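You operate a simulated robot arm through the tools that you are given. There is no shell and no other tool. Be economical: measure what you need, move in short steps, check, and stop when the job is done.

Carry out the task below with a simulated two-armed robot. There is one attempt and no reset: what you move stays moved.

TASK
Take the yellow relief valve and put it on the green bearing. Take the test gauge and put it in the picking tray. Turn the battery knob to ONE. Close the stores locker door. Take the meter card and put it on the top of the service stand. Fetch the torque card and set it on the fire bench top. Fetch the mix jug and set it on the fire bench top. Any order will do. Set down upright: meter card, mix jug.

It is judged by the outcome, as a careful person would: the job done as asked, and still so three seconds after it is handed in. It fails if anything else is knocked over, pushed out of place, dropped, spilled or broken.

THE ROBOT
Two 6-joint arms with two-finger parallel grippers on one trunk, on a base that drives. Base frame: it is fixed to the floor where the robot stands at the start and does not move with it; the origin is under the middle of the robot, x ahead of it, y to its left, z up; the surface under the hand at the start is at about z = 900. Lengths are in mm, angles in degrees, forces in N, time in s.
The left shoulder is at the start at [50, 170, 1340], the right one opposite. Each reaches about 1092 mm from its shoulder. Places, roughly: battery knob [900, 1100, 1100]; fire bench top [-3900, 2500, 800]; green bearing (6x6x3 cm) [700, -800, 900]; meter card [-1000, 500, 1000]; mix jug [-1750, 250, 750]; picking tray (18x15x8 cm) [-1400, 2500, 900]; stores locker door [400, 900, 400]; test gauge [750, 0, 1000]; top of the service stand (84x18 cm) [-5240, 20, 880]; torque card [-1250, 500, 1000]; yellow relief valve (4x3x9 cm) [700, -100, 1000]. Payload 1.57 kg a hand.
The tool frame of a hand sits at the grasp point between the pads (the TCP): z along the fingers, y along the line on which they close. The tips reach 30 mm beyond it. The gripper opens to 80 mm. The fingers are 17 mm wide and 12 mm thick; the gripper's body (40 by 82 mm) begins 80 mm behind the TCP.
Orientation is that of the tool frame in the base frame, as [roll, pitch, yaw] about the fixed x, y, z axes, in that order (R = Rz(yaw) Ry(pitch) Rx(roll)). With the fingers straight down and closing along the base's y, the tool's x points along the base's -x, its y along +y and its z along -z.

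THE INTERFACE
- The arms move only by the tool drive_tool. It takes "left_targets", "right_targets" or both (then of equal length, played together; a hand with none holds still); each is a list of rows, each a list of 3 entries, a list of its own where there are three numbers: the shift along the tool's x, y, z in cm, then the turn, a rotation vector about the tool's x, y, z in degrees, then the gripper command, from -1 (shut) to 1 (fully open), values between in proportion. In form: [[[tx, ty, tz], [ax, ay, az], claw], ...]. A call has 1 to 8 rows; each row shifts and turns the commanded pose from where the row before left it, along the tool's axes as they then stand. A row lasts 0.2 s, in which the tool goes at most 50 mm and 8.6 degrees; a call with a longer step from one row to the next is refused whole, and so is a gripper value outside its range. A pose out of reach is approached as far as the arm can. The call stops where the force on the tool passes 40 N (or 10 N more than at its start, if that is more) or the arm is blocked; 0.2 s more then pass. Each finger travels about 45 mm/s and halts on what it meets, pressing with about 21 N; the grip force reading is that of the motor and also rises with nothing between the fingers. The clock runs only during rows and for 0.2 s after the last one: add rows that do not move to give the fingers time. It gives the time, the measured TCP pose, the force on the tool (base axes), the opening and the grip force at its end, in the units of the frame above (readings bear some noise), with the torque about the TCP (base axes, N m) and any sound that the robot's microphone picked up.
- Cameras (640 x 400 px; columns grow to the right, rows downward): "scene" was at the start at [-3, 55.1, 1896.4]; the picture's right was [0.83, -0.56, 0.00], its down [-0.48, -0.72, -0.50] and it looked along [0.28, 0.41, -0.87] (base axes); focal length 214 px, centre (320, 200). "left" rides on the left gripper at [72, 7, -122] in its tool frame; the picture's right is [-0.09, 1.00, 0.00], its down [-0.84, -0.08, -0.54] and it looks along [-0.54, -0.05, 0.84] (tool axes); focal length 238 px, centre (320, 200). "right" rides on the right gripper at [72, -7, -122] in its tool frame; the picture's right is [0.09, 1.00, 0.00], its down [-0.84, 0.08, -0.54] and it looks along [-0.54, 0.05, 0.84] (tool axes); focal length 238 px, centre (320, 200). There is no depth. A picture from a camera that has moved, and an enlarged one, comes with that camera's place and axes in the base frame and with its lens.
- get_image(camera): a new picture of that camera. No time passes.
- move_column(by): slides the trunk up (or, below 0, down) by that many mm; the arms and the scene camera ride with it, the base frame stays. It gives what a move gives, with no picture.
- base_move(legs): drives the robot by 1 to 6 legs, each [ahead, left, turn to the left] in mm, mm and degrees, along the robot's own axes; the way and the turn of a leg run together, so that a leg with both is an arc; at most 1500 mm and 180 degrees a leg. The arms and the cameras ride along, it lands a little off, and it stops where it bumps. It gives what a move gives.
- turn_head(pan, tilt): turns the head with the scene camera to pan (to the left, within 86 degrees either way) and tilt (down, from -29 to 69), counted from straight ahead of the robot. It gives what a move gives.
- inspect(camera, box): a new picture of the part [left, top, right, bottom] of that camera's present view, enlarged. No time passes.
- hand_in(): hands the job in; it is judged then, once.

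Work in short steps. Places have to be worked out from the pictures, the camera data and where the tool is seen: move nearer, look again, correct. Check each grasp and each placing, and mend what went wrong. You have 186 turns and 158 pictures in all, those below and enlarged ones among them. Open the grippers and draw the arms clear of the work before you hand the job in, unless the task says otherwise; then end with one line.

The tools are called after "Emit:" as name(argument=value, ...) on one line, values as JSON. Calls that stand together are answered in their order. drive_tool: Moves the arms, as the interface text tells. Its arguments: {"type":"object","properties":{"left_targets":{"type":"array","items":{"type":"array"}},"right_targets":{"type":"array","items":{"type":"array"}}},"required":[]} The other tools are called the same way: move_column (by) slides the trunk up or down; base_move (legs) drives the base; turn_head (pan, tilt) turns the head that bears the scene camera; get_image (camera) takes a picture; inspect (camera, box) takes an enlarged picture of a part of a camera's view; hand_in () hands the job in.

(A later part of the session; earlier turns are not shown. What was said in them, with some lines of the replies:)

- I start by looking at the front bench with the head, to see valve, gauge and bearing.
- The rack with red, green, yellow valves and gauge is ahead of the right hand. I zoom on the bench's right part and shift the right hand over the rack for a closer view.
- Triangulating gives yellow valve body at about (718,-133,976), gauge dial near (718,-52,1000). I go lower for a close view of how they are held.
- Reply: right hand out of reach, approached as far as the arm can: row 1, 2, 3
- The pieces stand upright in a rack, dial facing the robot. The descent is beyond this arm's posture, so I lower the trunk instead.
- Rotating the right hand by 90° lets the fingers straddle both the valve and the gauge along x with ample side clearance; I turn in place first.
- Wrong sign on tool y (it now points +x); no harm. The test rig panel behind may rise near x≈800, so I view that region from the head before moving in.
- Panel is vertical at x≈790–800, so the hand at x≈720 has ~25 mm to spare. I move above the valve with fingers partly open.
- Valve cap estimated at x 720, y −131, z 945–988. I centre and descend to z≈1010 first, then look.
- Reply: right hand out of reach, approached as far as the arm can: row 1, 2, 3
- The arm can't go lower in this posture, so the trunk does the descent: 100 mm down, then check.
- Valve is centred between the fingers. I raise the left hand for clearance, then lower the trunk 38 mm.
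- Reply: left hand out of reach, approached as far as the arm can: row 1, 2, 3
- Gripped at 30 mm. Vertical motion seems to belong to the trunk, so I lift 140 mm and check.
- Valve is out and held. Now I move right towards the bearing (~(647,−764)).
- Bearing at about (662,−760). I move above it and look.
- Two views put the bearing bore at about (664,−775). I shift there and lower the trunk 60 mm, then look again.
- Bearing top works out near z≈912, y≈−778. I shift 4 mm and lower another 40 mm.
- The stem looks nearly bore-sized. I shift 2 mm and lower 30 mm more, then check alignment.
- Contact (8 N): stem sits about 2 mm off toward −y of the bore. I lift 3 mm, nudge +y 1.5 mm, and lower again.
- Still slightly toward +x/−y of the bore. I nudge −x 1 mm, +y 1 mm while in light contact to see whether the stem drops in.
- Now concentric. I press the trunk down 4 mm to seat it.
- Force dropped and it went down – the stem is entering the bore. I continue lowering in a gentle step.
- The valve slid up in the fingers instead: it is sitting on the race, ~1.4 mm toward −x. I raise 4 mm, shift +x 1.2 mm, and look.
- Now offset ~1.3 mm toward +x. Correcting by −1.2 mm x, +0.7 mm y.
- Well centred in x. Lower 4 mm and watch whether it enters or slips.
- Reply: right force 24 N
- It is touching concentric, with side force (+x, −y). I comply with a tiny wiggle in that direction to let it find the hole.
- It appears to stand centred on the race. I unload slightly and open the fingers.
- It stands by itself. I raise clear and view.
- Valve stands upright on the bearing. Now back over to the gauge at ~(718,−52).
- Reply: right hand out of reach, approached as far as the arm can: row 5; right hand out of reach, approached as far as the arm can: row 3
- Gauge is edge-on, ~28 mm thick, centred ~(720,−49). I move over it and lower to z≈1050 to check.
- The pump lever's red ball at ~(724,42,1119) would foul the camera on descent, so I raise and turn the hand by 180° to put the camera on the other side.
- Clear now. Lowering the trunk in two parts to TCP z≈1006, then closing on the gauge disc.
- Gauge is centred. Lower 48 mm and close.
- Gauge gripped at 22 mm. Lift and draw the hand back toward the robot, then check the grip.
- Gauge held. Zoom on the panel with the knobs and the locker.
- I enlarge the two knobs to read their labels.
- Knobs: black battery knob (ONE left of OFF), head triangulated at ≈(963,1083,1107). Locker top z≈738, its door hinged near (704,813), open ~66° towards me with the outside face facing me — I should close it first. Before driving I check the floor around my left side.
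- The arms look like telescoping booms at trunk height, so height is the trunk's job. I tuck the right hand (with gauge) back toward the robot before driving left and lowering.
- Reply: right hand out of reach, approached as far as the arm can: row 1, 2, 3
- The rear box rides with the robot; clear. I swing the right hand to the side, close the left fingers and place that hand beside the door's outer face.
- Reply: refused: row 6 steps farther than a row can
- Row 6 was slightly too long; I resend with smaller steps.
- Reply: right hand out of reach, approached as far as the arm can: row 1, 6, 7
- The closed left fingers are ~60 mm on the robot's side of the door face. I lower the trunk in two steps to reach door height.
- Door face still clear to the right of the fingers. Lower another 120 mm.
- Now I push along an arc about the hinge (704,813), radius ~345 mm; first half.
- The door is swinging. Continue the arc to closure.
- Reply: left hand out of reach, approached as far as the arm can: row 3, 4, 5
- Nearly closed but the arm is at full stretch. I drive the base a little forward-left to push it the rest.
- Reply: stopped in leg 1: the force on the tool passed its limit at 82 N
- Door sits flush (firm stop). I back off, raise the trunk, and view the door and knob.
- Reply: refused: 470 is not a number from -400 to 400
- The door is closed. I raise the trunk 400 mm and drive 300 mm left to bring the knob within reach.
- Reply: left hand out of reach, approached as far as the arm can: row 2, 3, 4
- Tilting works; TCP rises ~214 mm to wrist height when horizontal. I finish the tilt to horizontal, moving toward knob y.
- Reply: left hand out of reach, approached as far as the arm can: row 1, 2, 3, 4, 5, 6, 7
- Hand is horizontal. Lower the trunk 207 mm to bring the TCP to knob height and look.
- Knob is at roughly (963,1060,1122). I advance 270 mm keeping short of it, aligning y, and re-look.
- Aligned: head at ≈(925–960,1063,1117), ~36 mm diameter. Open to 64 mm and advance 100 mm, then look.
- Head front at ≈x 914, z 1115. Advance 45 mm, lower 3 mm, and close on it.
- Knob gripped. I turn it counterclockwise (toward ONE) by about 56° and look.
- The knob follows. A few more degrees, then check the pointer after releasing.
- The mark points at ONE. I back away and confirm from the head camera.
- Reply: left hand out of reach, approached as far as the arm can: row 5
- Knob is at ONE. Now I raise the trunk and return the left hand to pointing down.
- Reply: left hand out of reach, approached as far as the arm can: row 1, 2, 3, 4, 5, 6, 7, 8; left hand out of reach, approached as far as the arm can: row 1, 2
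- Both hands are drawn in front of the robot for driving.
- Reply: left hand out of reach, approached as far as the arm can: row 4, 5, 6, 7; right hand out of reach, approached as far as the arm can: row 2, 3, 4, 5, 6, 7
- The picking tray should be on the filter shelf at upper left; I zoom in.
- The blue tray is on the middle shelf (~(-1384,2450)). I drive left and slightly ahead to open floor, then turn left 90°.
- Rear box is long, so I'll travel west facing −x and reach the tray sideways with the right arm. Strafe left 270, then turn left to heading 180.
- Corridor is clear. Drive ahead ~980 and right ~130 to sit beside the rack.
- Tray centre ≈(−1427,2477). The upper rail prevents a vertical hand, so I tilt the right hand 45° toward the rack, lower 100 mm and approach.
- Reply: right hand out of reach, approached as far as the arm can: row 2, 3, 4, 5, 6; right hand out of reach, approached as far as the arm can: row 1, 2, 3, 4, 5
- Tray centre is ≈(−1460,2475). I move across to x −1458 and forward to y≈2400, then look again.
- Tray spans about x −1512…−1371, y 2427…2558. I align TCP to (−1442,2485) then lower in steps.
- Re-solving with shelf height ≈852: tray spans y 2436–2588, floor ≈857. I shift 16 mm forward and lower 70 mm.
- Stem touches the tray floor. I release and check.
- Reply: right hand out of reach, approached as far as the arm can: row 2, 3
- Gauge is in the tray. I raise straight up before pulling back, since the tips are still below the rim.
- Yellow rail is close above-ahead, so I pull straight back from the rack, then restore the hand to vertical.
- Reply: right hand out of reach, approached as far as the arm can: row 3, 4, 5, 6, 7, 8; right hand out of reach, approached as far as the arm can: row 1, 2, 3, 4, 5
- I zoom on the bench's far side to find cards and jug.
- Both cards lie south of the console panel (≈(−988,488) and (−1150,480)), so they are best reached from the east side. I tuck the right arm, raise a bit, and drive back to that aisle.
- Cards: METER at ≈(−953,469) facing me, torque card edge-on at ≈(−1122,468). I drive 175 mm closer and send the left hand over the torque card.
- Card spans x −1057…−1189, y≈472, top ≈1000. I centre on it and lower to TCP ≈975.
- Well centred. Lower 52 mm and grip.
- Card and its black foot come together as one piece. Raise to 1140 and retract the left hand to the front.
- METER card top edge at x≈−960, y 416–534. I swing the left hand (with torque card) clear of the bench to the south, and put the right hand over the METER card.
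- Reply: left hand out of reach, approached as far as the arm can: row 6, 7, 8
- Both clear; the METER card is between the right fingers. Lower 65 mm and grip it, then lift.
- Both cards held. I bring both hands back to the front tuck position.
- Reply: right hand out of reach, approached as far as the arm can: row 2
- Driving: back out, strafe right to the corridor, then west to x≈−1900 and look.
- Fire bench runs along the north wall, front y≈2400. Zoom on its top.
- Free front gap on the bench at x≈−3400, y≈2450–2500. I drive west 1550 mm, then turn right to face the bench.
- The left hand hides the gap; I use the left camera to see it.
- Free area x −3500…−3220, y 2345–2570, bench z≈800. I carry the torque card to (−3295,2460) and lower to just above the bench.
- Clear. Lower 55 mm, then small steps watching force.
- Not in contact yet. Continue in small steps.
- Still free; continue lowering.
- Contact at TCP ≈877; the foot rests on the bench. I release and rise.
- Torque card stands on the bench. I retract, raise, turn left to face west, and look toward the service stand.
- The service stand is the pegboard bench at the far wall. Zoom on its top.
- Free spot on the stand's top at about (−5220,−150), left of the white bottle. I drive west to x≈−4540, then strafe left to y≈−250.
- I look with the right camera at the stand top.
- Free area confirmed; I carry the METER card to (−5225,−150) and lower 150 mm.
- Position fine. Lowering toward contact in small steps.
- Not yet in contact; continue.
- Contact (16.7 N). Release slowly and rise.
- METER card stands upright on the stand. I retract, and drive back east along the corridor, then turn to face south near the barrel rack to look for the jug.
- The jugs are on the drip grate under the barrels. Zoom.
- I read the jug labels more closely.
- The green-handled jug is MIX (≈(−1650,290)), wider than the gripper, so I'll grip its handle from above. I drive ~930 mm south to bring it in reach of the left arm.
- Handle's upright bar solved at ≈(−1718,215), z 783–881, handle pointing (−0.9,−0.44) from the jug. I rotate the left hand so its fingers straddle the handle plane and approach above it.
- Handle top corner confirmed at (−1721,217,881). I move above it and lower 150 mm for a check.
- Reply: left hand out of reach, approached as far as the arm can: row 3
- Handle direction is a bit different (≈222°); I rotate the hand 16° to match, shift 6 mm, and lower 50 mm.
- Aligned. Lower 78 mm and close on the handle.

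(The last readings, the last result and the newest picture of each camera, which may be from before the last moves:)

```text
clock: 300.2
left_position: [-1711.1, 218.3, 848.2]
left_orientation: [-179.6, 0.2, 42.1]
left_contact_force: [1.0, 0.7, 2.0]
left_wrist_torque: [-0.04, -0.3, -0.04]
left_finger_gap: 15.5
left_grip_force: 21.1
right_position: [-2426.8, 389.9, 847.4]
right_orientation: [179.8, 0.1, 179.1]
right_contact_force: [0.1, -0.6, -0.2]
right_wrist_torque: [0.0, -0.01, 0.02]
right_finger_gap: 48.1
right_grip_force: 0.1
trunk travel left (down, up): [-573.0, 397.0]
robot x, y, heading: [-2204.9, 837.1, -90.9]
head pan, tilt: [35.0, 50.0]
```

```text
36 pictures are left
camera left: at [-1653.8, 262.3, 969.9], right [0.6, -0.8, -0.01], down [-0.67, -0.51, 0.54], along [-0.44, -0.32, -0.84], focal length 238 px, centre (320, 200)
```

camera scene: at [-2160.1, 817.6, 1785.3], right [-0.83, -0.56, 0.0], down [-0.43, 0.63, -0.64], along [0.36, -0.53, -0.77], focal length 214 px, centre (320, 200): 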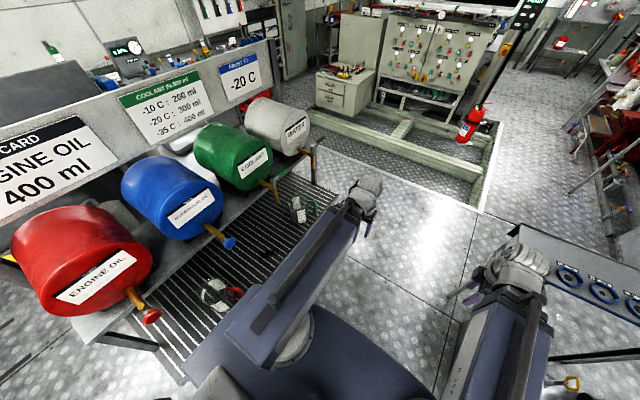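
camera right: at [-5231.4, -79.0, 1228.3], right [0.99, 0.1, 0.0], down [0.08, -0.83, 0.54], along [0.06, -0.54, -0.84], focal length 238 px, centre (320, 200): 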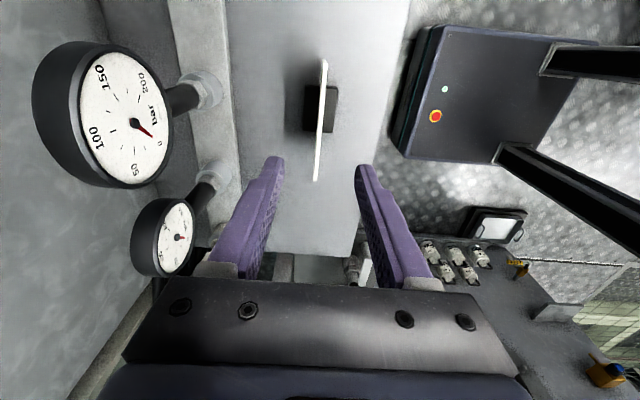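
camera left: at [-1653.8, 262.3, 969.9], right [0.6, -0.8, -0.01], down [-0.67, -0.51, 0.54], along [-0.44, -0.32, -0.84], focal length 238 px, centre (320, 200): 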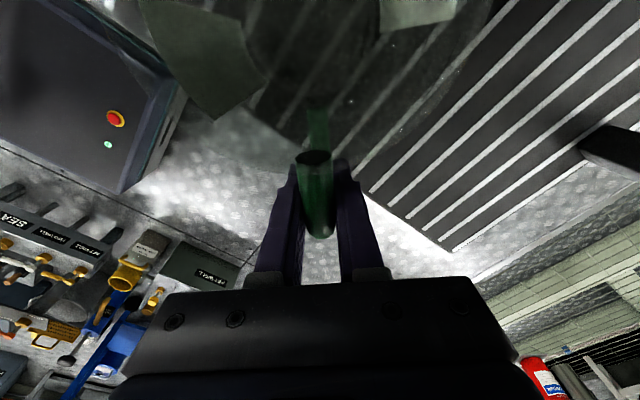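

Gripped at 15.5 mm. I lift a little and check for tilt.

Emit:
move_column(by=25)

Emit:
get_image(camera="left")

Emit:
inspect(camera="scene", box=[240, 150, 400, 280])

```text
clock: 300.9
left_position: [-1714.2, 219.0, 873.0]
left_orientation: [-179.4, 0.1, 42.1]
left_contact_force: [-0.5, 0.5, -1.4]
left_wrist_torque: [-0.07, 0.09, 0.02]
left_finger_gap: 15.3
left_grip_force: 20.8
right_position: [-2426.2, 389.2, 872.7]
right_orientation: [179.7, 0.1, 179.2]
right_contact_force: [1.4, 0.6, -1.0]
right_wrist_torque: [0.02, 0.01, 0.0]
right_finger_gap: 48.2
right_grip_force: 0.2
trunk travel left (down, up): [-598.0, 372.0]
robot x, y, heading: [-2204.1, 841.5, -91.0]
head pan, tilt: [35.0, 50.0]
```

```text
35 pictures are left
camera left: at [-1653.9, 262.1, 994.7], right [0.6, -0.8, -0.01], down [-0.67, -0.51, 0.54], along [-0.44, -0.32, -0.84], focal length 238 px, centre (320, 200)
```

left: 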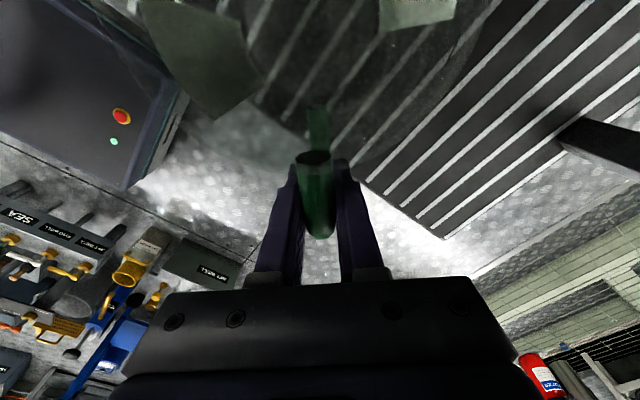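

```text
3.08 times, centred on (320, 215) of scene
camera zoom: at [-2159.9, 817.4, 1552.2], right [-0.83, -0.56, 0.0], down [-0.43, 0.63, -0.64], along [0.36, -0.53, -0.77], focal length 660 px, centre (320, 154)
```

zoom: 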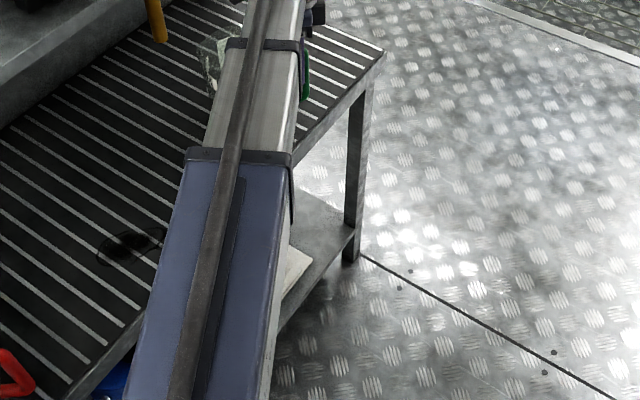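

Lifted level, light, no tilt. I draw it out from under the barrels, raise, and tuck to the front.

Emit:
drive_tool(left_targets=[[[-2.97, -2.68, 0], [0, 0, 0], -0.9], [[-2.97, -2.68, 0], [0, 0, 0], -0.9], [[-2.97, -2.68, 0], [0, 0, 0], -0.9], [[-2.97, -2.68, 0], [0, 0, 0], -0.9], [[-2.97, -2.68, 0], [0, 0, 0], -0.9]])

Emit:
move_column(by=260)

Emit:
drive_tool(left_targets=[[[0.3, -4.5, 0], [0, 0, 0], -0.9], [[0.3, -4.5, 0], [0, 0, 0], -0.9], [[0.3, -4.5, 0], [0, 0, 0], -0.9], [[0.3, -4.5, 0], [0, 0, 0], -0.9]])

Emit:
get_image(camera="left")

```text
clock: 302.1
left_position: [-1911.3, 220.1, 872.0]
left_orientation: [-179.6, 0.1, 42.1]
left_contact_force: [0.5, 0.4, -1.6]
left_wrist_torque: [-0.05, 0.07, 0.02]
left_finger_gap: 15.7
left_grip_force: 20.6
right_position: [-2427.2, 391.7, 872.4]
right_orientation: [179.6, -0.1, 179.2]
right_contact_force: [1.5, 0.0, -0.6]
right_wrist_torque: [0.01, 0.01, -0.01]
right_finger_gap: 47.9
right_grip_force: 0.0
trunk travel left (down, up): [-598.0, 372.0]
robot x, y, heading: [-2202.0, 845.6, -90.5]
head pan, tilt: [35.0, 50.0]
```

```text
clock: 304.7
left_position: [-1911.4, 219.5, 1132.7]
left_orientation: [-179.6, 0.1, 42.1]
left_contact_force: [0.3, -0.2, -1.0]
left_wrist_torque: [-0.03, 0.05, -0.01]
left_finger_gap: 15.3
left_grip_force: 21.2
right_position: [-2425.3, 391.0, 1132.5]
right_orientation: [179.7, 0.1, 179.2]
right_contact_force: [0.3, 0.3, -0.2]
right_wrist_torque: [-0.04, -0.02, 0.0]
right_finger_gap: 48.0
right_grip_force: 0.1
trunk travel left (down, up): [-858.0, 112.0]
robot x, y, heading: [-2207.8, 844.7, -90.7]
head pan, tilt: [35.0, 50.0]
```

```text
clock: 305.7
left_position: [-2024.5, 361.6, 1133.6]
left_orientation: [-179.6, 0.2, 42.1]
left_contact_force: [0.6, 0.5, -1.9]
left_wrist_torque: [-0.03, 0.07, 0.01]
left_finger_gap: 15.6
left_grip_force: 20.6
right_position: [-2427.0, 391.8, 1133.4]
right_orientation: [179.7, 0.1, 179.1]
right_contact_force: [0.4, 0.6, 0.4]
right_wrist_torque: [0.01, 0.03, 0.01]
right_finger_gap: 47.8
right_grip_force: 0.0
trunk travel left (down, up): [-858.0, 112.0]
robot x, y, heading: [-2201.8, 839.4, -91.0]
head pan, tilt: [35.0, 50.0]
```

```text
33 pictures are left
camera left: at [-1965.9, 404.2, 1255.1], right [0.6, -0.8, -0.01], down [-0.67, -0.51, 0.54], along [-0.44, -0.32, -0.84], focal length 238 px, centre (320, 200)
```

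left: 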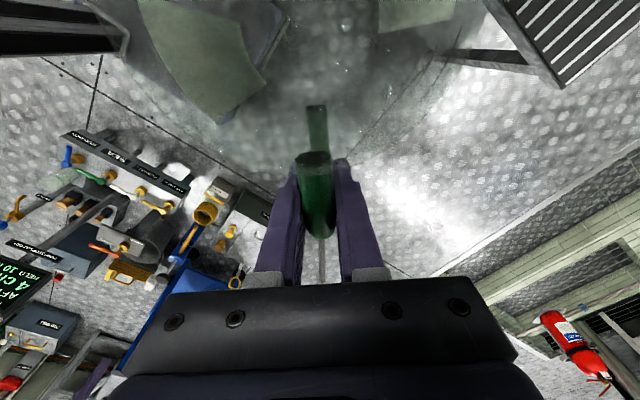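

Jug secure. I reverse north to the corridor, turn west, drive, and turn to face the fire bench.

Emit:
base_move(legs=[[-830, 0, 1], [0, 0, -90], [1000, -90, 0], [0, 0, -90]])

Emit:
turn_head(pan=15, tilt=50)

Emit:
get_image(camera="scene")

Emit:
get_image(camera="left")

```text
clock: 322.7
left_position: [-3379.0, 2268.7, 1132.3]
left_orientation: [-179.5, 0.1, -138.9]
left_contact_force: [-0.2, 0.1, -1.0]
left_wrist_torque: [0.05, -0.07, -0.01]
left_finger_gap: 15.3
left_grip_force: 21.0
right_position: [-2976.4, 2230.7, 1133.6]
right_orientation: [179.7, 0.1, -1.8]
right_contact_force: [-0.5, -0.3, -0.6]
right_wrist_torque: [-0.05, 0.0, 0.02]
right_finger_gap: 48.0
right_grip_force: 0.1
trunk travel left (down, up): [-858.0, 112.0]
robot x, y, heading: [-3208.7, 1782.5, 88.2]
head pan, tilt: [35.0, 50.0]
```

```text
clock: 323.5
left_position: [-3378.3, 2267.0, 1132.8]
left_orientation: [-179.6, 0.1, -138.8]
left_contact_force: [-0.1, 0.0, -1.7]
left_wrist_torque: [0.05, -0.07, -0.01]
left_finger_gap: 15.3
left_grip_force: 21.4
right_position: [-2977.1, 2233.0, 1133.2]
right_orientation: [179.7, 0.1, -1.6]
right_contact_force: [-0.1, -0.6, 0.0]
right_wrist_torque: [-0.01, -0.01, 0.02]
right_finger_gap: 48.1
right_grip_force: 0.1
trunk travel left (down, up): [-858.0, 112.0]
robot x, y, heading: [-3208.2, 1781.1, 88.3]
head pan, tilt: [15.0, 50.0]
```

```text
32 pictures are left
camera scene: at [-3225.2, 1818.5, 1812.2], right [0.97, 0.23, 0.0], down [0.18, -0.75, -0.64], along [-0.15, 0.63, -0.77], focal length 214 px, centre (320, 200)
```

scene: 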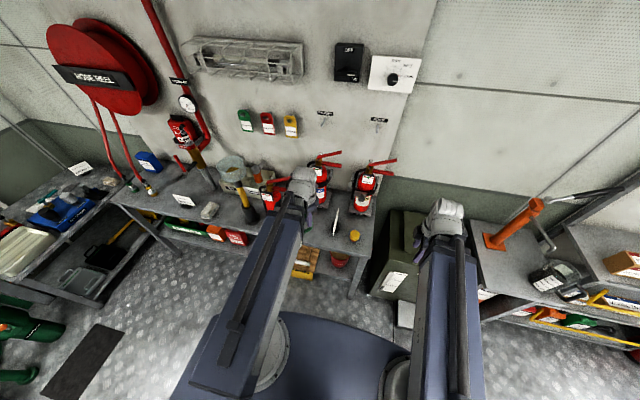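

```text
31 pictures are left
camera left: at [-3438.1, 2226.4, 1254.8], right [-0.59, 0.81, -0.01], down [0.68, 0.5, 0.54], along [0.44, 0.31, -0.84], focal length 238 px, centre (320, 200)
```

left: 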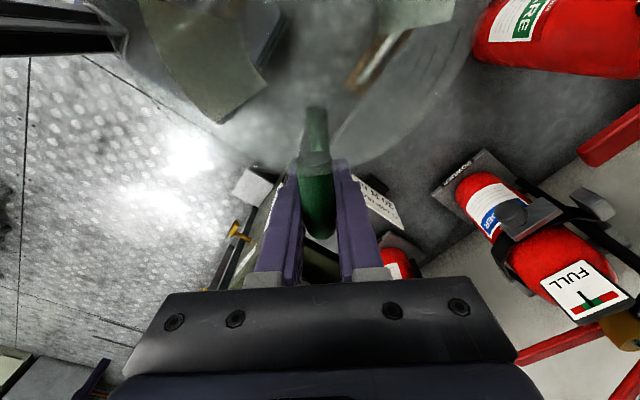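

I place the jug toward centre (−3447,2415), i.e. TCP (−3379,2474), keeping clear of extinguishers and the card; approach and lower 130 mm.

Emit:
drive_tool(left_targets=[[[-2.7, 3.14, 0], [0, 0, 0], -0.9], [[-2.7, 3.14, 0], [0, 0, 0], -0.9], [[-2.7, 3.14, 0], [0, 0, 0], -0.9], [[-2.7, 3.14, 0], [0, 0, 0], -0.9], [[-2.7, 3.14, 0], [0, 0, 0], -0.9]])

Emit:
move_column(by=-130)

Emit:
get_image(camera="left")

Emit:
inspect(camera="scene", box=[220, 110, 400, 280])

```text
clock: 324.7
left_position: [-3375.9, 2476.2, 1132.4]
left_orientation: [-179.5, 0.1, -138.8]
left_contact_force: [0.3, 0.2, -2.2]
left_wrist_torque: [0.04, -0.09, 0.0]
left_finger_gap: 15.1
left_grip_force: 21.1
right_position: [-2978.5, 2232.1, 1133.7]
right_orientation: [179.5, 0.1, -1.7]
right_contact_force: [-0.2, 0.5, 0.0]
right_wrist_torque: [-0.01, -0.03, 0.0]
right_finger_gap: 48.0
right_grip_force: 0.1
trunk travel left (down, up): [-858.0, 112.0]
robot x, y, heading: [-3203.1, 1781.6, 88.3]
head pan, tilt: [15.0, 50.0]
```

```text
clock: 326.3
left_position: [-3376.8, 2474.0, 1002.4]
left_orientation: [-179.5, 0.0, -138.8]
left_contact_force: [0.6, -1.3, -1.0]
left_wrist_torque: [0.1, -0.06, -0.02]
left_finger_gap: 15.3
left_grip_force: 21.2
right_position: [-2977.0, 2231.6, 1003.0]
right_orientation: [179.7, 0.2, -1.6]
right_contact_force: [-0.6, -0.4, 0.3]
right_wrist_torque: [0.02, -0.02, 0.04]
right_finger_gap: 48.0
right_grip_force: 0.1
trunk travel left (down, up): [-728.0, 242.0]
robot x, y, heading: [-3206.9, 1782.3, 88.2]
head pan, tilt: [15.0, 50.0]
```

```text
30 pictures are left
camera left: at [-3436.5, 2432.4, 1124.9], right [-0.59, 0.81, -0.01], down [0.68, 0.5, 0.54], along [0.44, 0.31, -0.84], focal length 238 px, centre (320, 200)
```

left: 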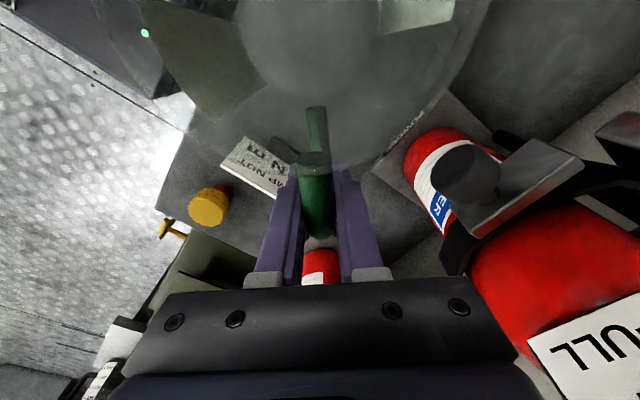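

```text
2.35 times, centred on (310, 195) of scene
camera zoom: at [-3225.2, 1818.5, 1682.3], right [0.97, 0.23, 0.0], down [0.18, -0.75, -0.64], along [-0.15, 0.63, -0.77], focal length 505 px, centre (344, 212)
```

zoom: 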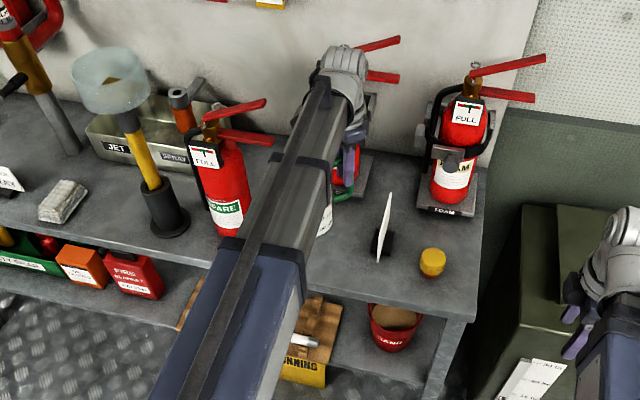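

Clearances look adequate. Lower 70 mm, then check.

Emit:
move_column(by=-70)

Emit:
get_image(camera="left")

Emit:
inspect(camera="scene", box=[220, 90, 400, 260])

```text
clock: 327.4
left_position: [-3375.5, 2475.2, 932.7]
left_orientation: [-179.6, 0.1, -138.9]
left_contact_force: [0.2, 0.2, -0.5]
left_wrist_torque: [0.07, -0.06, 0.02]
left_finger_gap: 15.2
left_grip_force: 21.2
right_position: [-2976.2, 2231.1, 932.3]
right_orientation: [179.6, 0.1, -1.7]
right_contact_force: [0.3, -0.1, 1.1]
right_wrist_torque: [0.01, 0.0, -0.01]
right_finger_gap: 48.2
right_grip_force: 0.1
trunk travel left (down, up): [-658.0, 312.0]
robot x, y, heading: [-3206.2, 1784.3, 88.2]
head pan, tilt: [15.0, 50.0]
```

```text
28 pictures are left
camera left: at [-3436.5, 2432.4, 1054.9], right [-0.59, 0.81, -0.01], down [0.68, 0.5, 0.54], along [0.44, 0.31, -0.84], focal length 238 px, centre (320, 200)
```

left: 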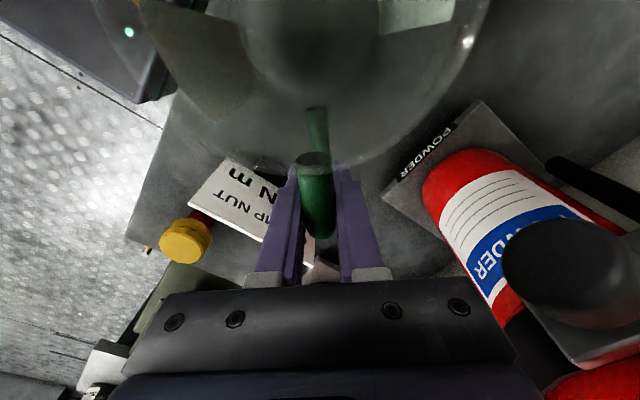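

```text
2.35 times, centred on (310, 175) of scene
camera zoom: at [-3225.2, 1818.4, 1612.3], right [0.97, 0.23, 0.0], down [0.18, -0.75, -0.64], along [-0.15, 0.63, -0.77], focal length 505 px, centre (344, 259)
```

zoom: 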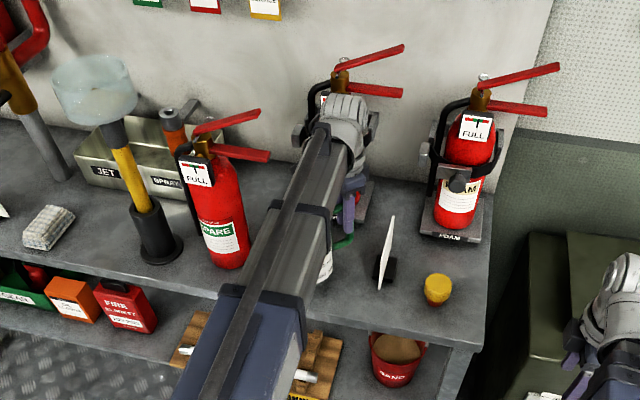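

Still clear of the clamp knob. Lower 35, then small steps with force checks.

Emit:
move_column(by=-35)

Emit:
move_column(by=-7)

Emit:
move_column(by=-6)

```text
clock: 328.2
left_position: [-3376.6, 2473.8, 898.1]
left_orientation: [-179.6, 0.2, -138.8]
left_contact_force: [1.4, 2.4, 4.9]
left_wrist_torque: [0.13, -0.03, -0.04]
left_finger_gap: 15.6
left_grip_force: 20.9
right_position: [-2976.7, 2231.5, 898.8]
right_orientation: [179.6, 0.1, -1.8]
right_contact_force: [0.6, 0.9, 0.5]
right_wrist_torque: [0.01, -0.01, 0.03]
right_finger_gap: 48.0
right_grip_force: 0.0
trunk travel left (down, up): [-623.0, 347.0]
robot x, y, heading: [-3203.7, 1785.9, 88.3]
head pan, tilt: [15.0, 50.0]
```

```text
clock: 328.7
left_position: [-3376.0, 2474.2, 890.3]
left_orientation: [-179.6, 0.2, -138.8]
left_contact_force: [2.4, 1.2, 5.9]
left_wrist_torque: [0.01, -0.04, 0.03]
left_finger_gap: 15.4
left_grip_force: 20.8
right_position: [-2977.0, 2230.1, 890.2]
right_orientation: [179.7, 0.1, -1.7]
right_contact_force: [-0.5, -0.4, -0.6]
right_wrist_torque: [0.0, 0.02, 0.0]
right_finger_gap: 47.8
right_grip_force: 0.1
trunk travel left (down, up): [-616.0, 354.0]
robot x, y, heading: [-3204.9, 1783.3, 88.3]
head pan, tilt: [15.0, 50.0]
```

```text
clock: 329.3
left_position: [-3376.0, 2473.6, 886.0]
left_orientation: [-179.6, 0.2, -138.8]
left_contact_force: [2.5, 2.0, 7.4]
left_wrist_torque: [-0.06, -0.01, 0.02]
left_finger_gap: 15.4
left_grip_force: 20.7
right_position: [-2977.3, 2230.9, 884.3]
right_orientation: [179.8, 0.2, -1.7]
right_contact_force: [-0.1, 0.6, 0.5]
right_wrist_torque: [-0.01, -0.02, 0.03]
right_finger_gap: 48.0
right_grip_force: 0.1
trunk travel left (down, up): [-610.0, 360.0]
robot x, y, heading: [-3207.2, 1785.4, 88.4]
head pan, tilt: [15.0, 50.0]
```

Contact since ≈898. I check how the jug sits.

Emit:
get_image(camera="left")

Emit:
inspect(camera="scene", box=[260, 120, 380, 230])

```text
26 pictures are left
camera left: at [-3436.2, 2432.1, 1006.9], right [-0.59, 0.81, -0.01], down [0.68, 0.5, 0.54], along [0.44, 0.31, -0.84], focal length 238 px, centre (320, 200)
```

left: 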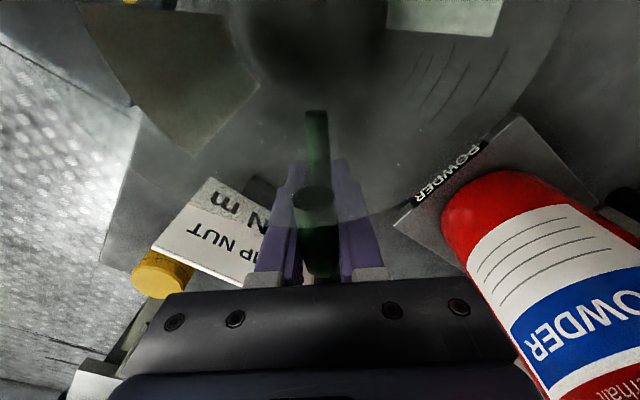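

```text
3.64 times, centred on (320, 175) of scene
camera zoom: at [-3224.7, 1817.9, 1564.1], right [0.97, 0.23, 0.0], down [0.18, -0.75, -0.64], along [-0.15, 0.63, -0.77], focal length 780 px, centre (320, 291)
```

zoom: 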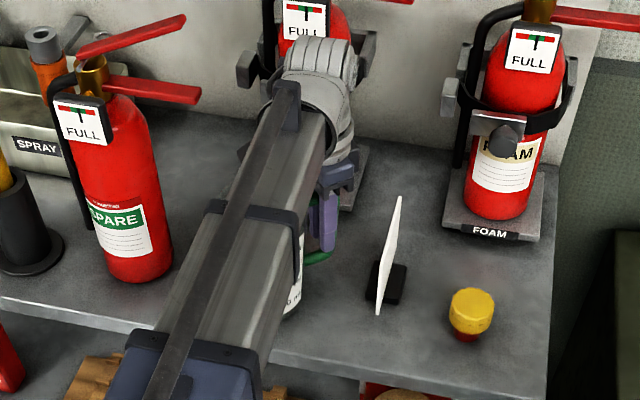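

Handle slid up in the pads, so the jug rests fully on the bench. I open modestly and check before rising.

Emit:
drive_tool(left_targets=[[[0, 0, 0], [0, 0, 0], -0.5], [[0, 0, 0], [0, 0, 0], -0.3], [[0, 0, 0], [0, 0, 0], -0.05], [[0, 0, 0], [0, 0, 0], -0.05]])

Emit:
move_column(by=40)

Emit:
get_image(camera="left")

```text
clock: 330.3
left_position: [-3376.3, 2474.1, 883.5]
left_orientation: [-179.7, 0.1, -138.8]
left_contact_force: [0.1, -0.1, -0.3]
left_wrist_torque: [0.0, 0.02, 0.01]
left_finger_gap: 38.4
left_grip_force: 0.0
right_position: [-2976.1, 2231.8, 885.3]
right_orientation: [179.8, 0.1, -1.7]
right_contact_force: [0.1, -0.4, 0.4]
right_wrist_torque: [-0.02, 0.0, -0.02]
right_finger_gap: 48.1
right_grip_force: 0.1
trunk travel left (down, up): [-610.0, 360.0]
robot x, y, heading: [-3203.3, 1781.6, 88.2]
head pan, tilt: [15.0, 50.0]
```

```text
clock: 331.1
left_position: [-3377.0, 2473.0, 923.6]
left_orientation: [-179.6, 0.2, -138.8]
left_contact_force: [-0.2, -0.3, 0.9]
left_wrist_torque: [0.03, -0.01, 0.04]
left_finger_gap: 37.9
left_grip_force: 0.0
right_position: [-2976.4, 2230.4, 924.7]
right_orientation: [179.8, 0.1, -1.7]
right_contact_force: [0.7, 0.3, -0.1]
right_wrist_torque: [0.01, 0.0, -0.03]
right_finger_gap: 48.2
right_grip_force: 0.0
trunk travel left (down, up): [-650.0, 320.0]
robot x, y, heading: [-3205.0, 1784.9, 88.3]
head pan, tilt: [15.0, 50.0]
```

```text
24 pictures are left
camera left: at [-3436.5, 2432.5, 1046.7], right [-0.59, 0.81, -0.01], down [0.68, 0.5, 0.54], along [0.44, 0.31, -0.84], focal length 238 px, centre (320, 200)
```

left: 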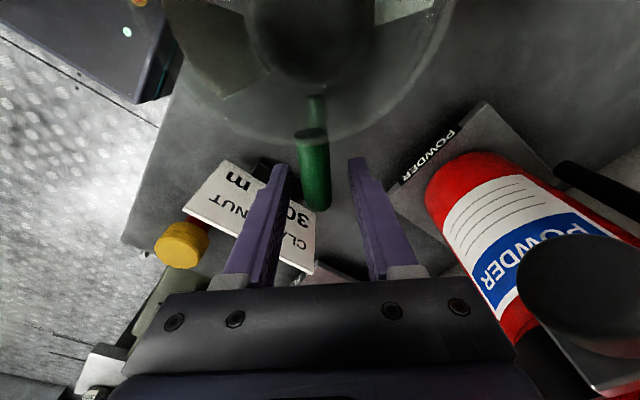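

Jug stands free. Raise clear, retract the arm, and inspect.

Emit:
move_column(by=210)

Emit:
drive_tool(left_targets=[[[2.7, -3.14, 0], [0, 0, 0], 0], [[2.7, -3.14, 0], [0, 0, 0], 0], [[2.7, -3.14, 0], [0, 0, 0], 0], [[2.7, -3.14, 0], [0, 0, 0], 0], [[2.7, -3.14, 0], [0, 0, 0], 0]])

Emit:
base_move(legs=[[-200, 0, 0]])

Emit:
get_image(camera="scene")

```text
clock: 333.4
left_position: [-3376.7, 2474.2, 1133.3]
left_orientation: [-179.5, 0.1, -138.8]
left_contact_force: [0.9, 0.5, 0.0]
left_wrist_torque: [0.0, 0.0, -0.02]
left_finger_gap: 37.8
left_grip_force: 0.0
right_position: [-2978.3, 2231.7, 1133.8]
right_orientation: [179.7, 0.2, -1.7]
right_contact_force: [0.7, 0.3, 0.5]
right_wrist_torque: [0.01, 0.0, 0.02]
right_finger_gap: 47.7
right_grip_force: 0.0
trunk travel left (down, up): [-860.0, 110.0]
robot x, y, heading: [-3202.2, 1785.1, 88.2]
head pan, tilt: [15.0, 50.0]
```

```text
clock: 334.6
left_position: [-3375.5, 2267.4, 1135.7]
left_orientation: [-179.6, 0.2, -138.8]
left_contact_force: [0.4, -0.3, -0.7]
left_wrist_torque: [0.0, 0.0, 0.03]
left_finger_gap: 40.0
left_grip_force: 0.1
right_position: [-2976.8, 2231.2, 1135.2]
right_orientation: [179.7, 0.1, -1.7]
right_contact_force: [-0.2, 0.4, -1.0]
right_wrist_torque: [-0.01, 0.0, -0.01]
right_finger_gap: 48.4
right_grip_force: 0.0
trunk travel left (down, up): [-860.0, 110.0]
robot x, y, heading: [-3208.1, 1782.1, 88.2]
head pan, tilt: [15.0, 50.0]
```

```text
clock: 336.1
left_position: [-3380.9, 2073.0, 1134.6]
left_orientation: [-179.6, 0.2, -138.7]
left_contact_force: [0.1, -0.1, -0.7]
left_wrist_torque: [0.03, -0.02, -0.02]
left_finger_gap: 39.8
left_grip_force: 0.0
right_position: [-2982.6, 2036.0, 1135.7]
right_orientation: [179.8, 0.1, -1.8]
right_contact_force: [0.6, 0.4, -0.1]
right_wrist_torque: [0.04, 0.01, 0.01]
right_finger_gap: 48.0
right_grip_force: 0.0
trunk travel left (down, up): [-860.0, 110.0]
robot x, y, heading: [-3211.1, 1592.9, 88.1]
head pan, tilt: [15.0, 50.0]
```

```text
23 pictures are left
camera scene: at [-3231.1, 1622.1, 1814.3], right [0.97, 0.23, 0.0], down [0.18, -0.74, -0.64], along [-0.15, 0.63, -0.77], focal length 214 px, centre (320, 200)
```

scene: 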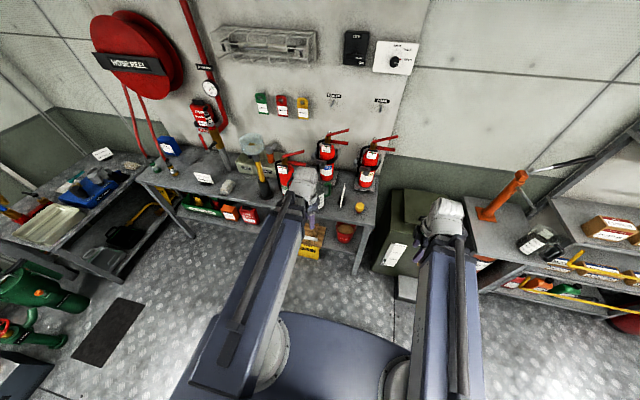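

Emit:
inspect(camera="scene", box=[260, 125, 390, 235])

Emit:
get_image(camera="left")

```text
3.64 times, centred on (325, 180) of scene
camera zoom: at [-3231.1, 1622.1, 1814.3], right [0.97, 0.23, 0.0], down [0.18, -0.74, -0.64], along [-0.15, 0.63, -0.77], focal length 780 px, centre (302, 273)
```

zoom: 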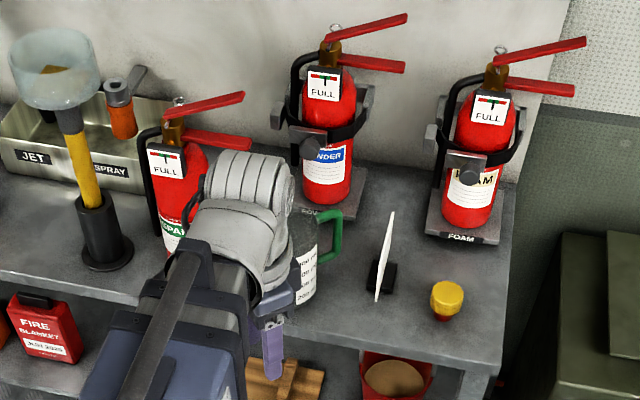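

```text
21 pictures are left
camera left: at [-3440.2, 2031.8, 1257.3], right [-0.59, 0.81, -0.01], down [0.68, 0.49, 0.55], along [0.44, 0.32, -0.84], focal length 238 px, centre (320, 200)
```

left: 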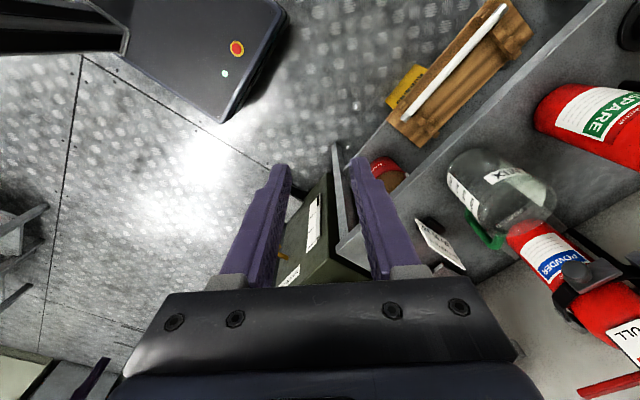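

Both torque card and MIX jug stand upright on the fire bench; grippers are open and arms clear. Everything else was verified earlier, so I hand in.

Emit:
hand_in()

```text
The job is handed in.
```

I finished all seven tasks and handed the job in. The yellow valve stands on the green bearing, the gauge is in the picking tray, and the battery knob is at ONE. The locker door is closed, the meter card is upright on the service stand, and the torque card and mix jug are upright on the fire bench.
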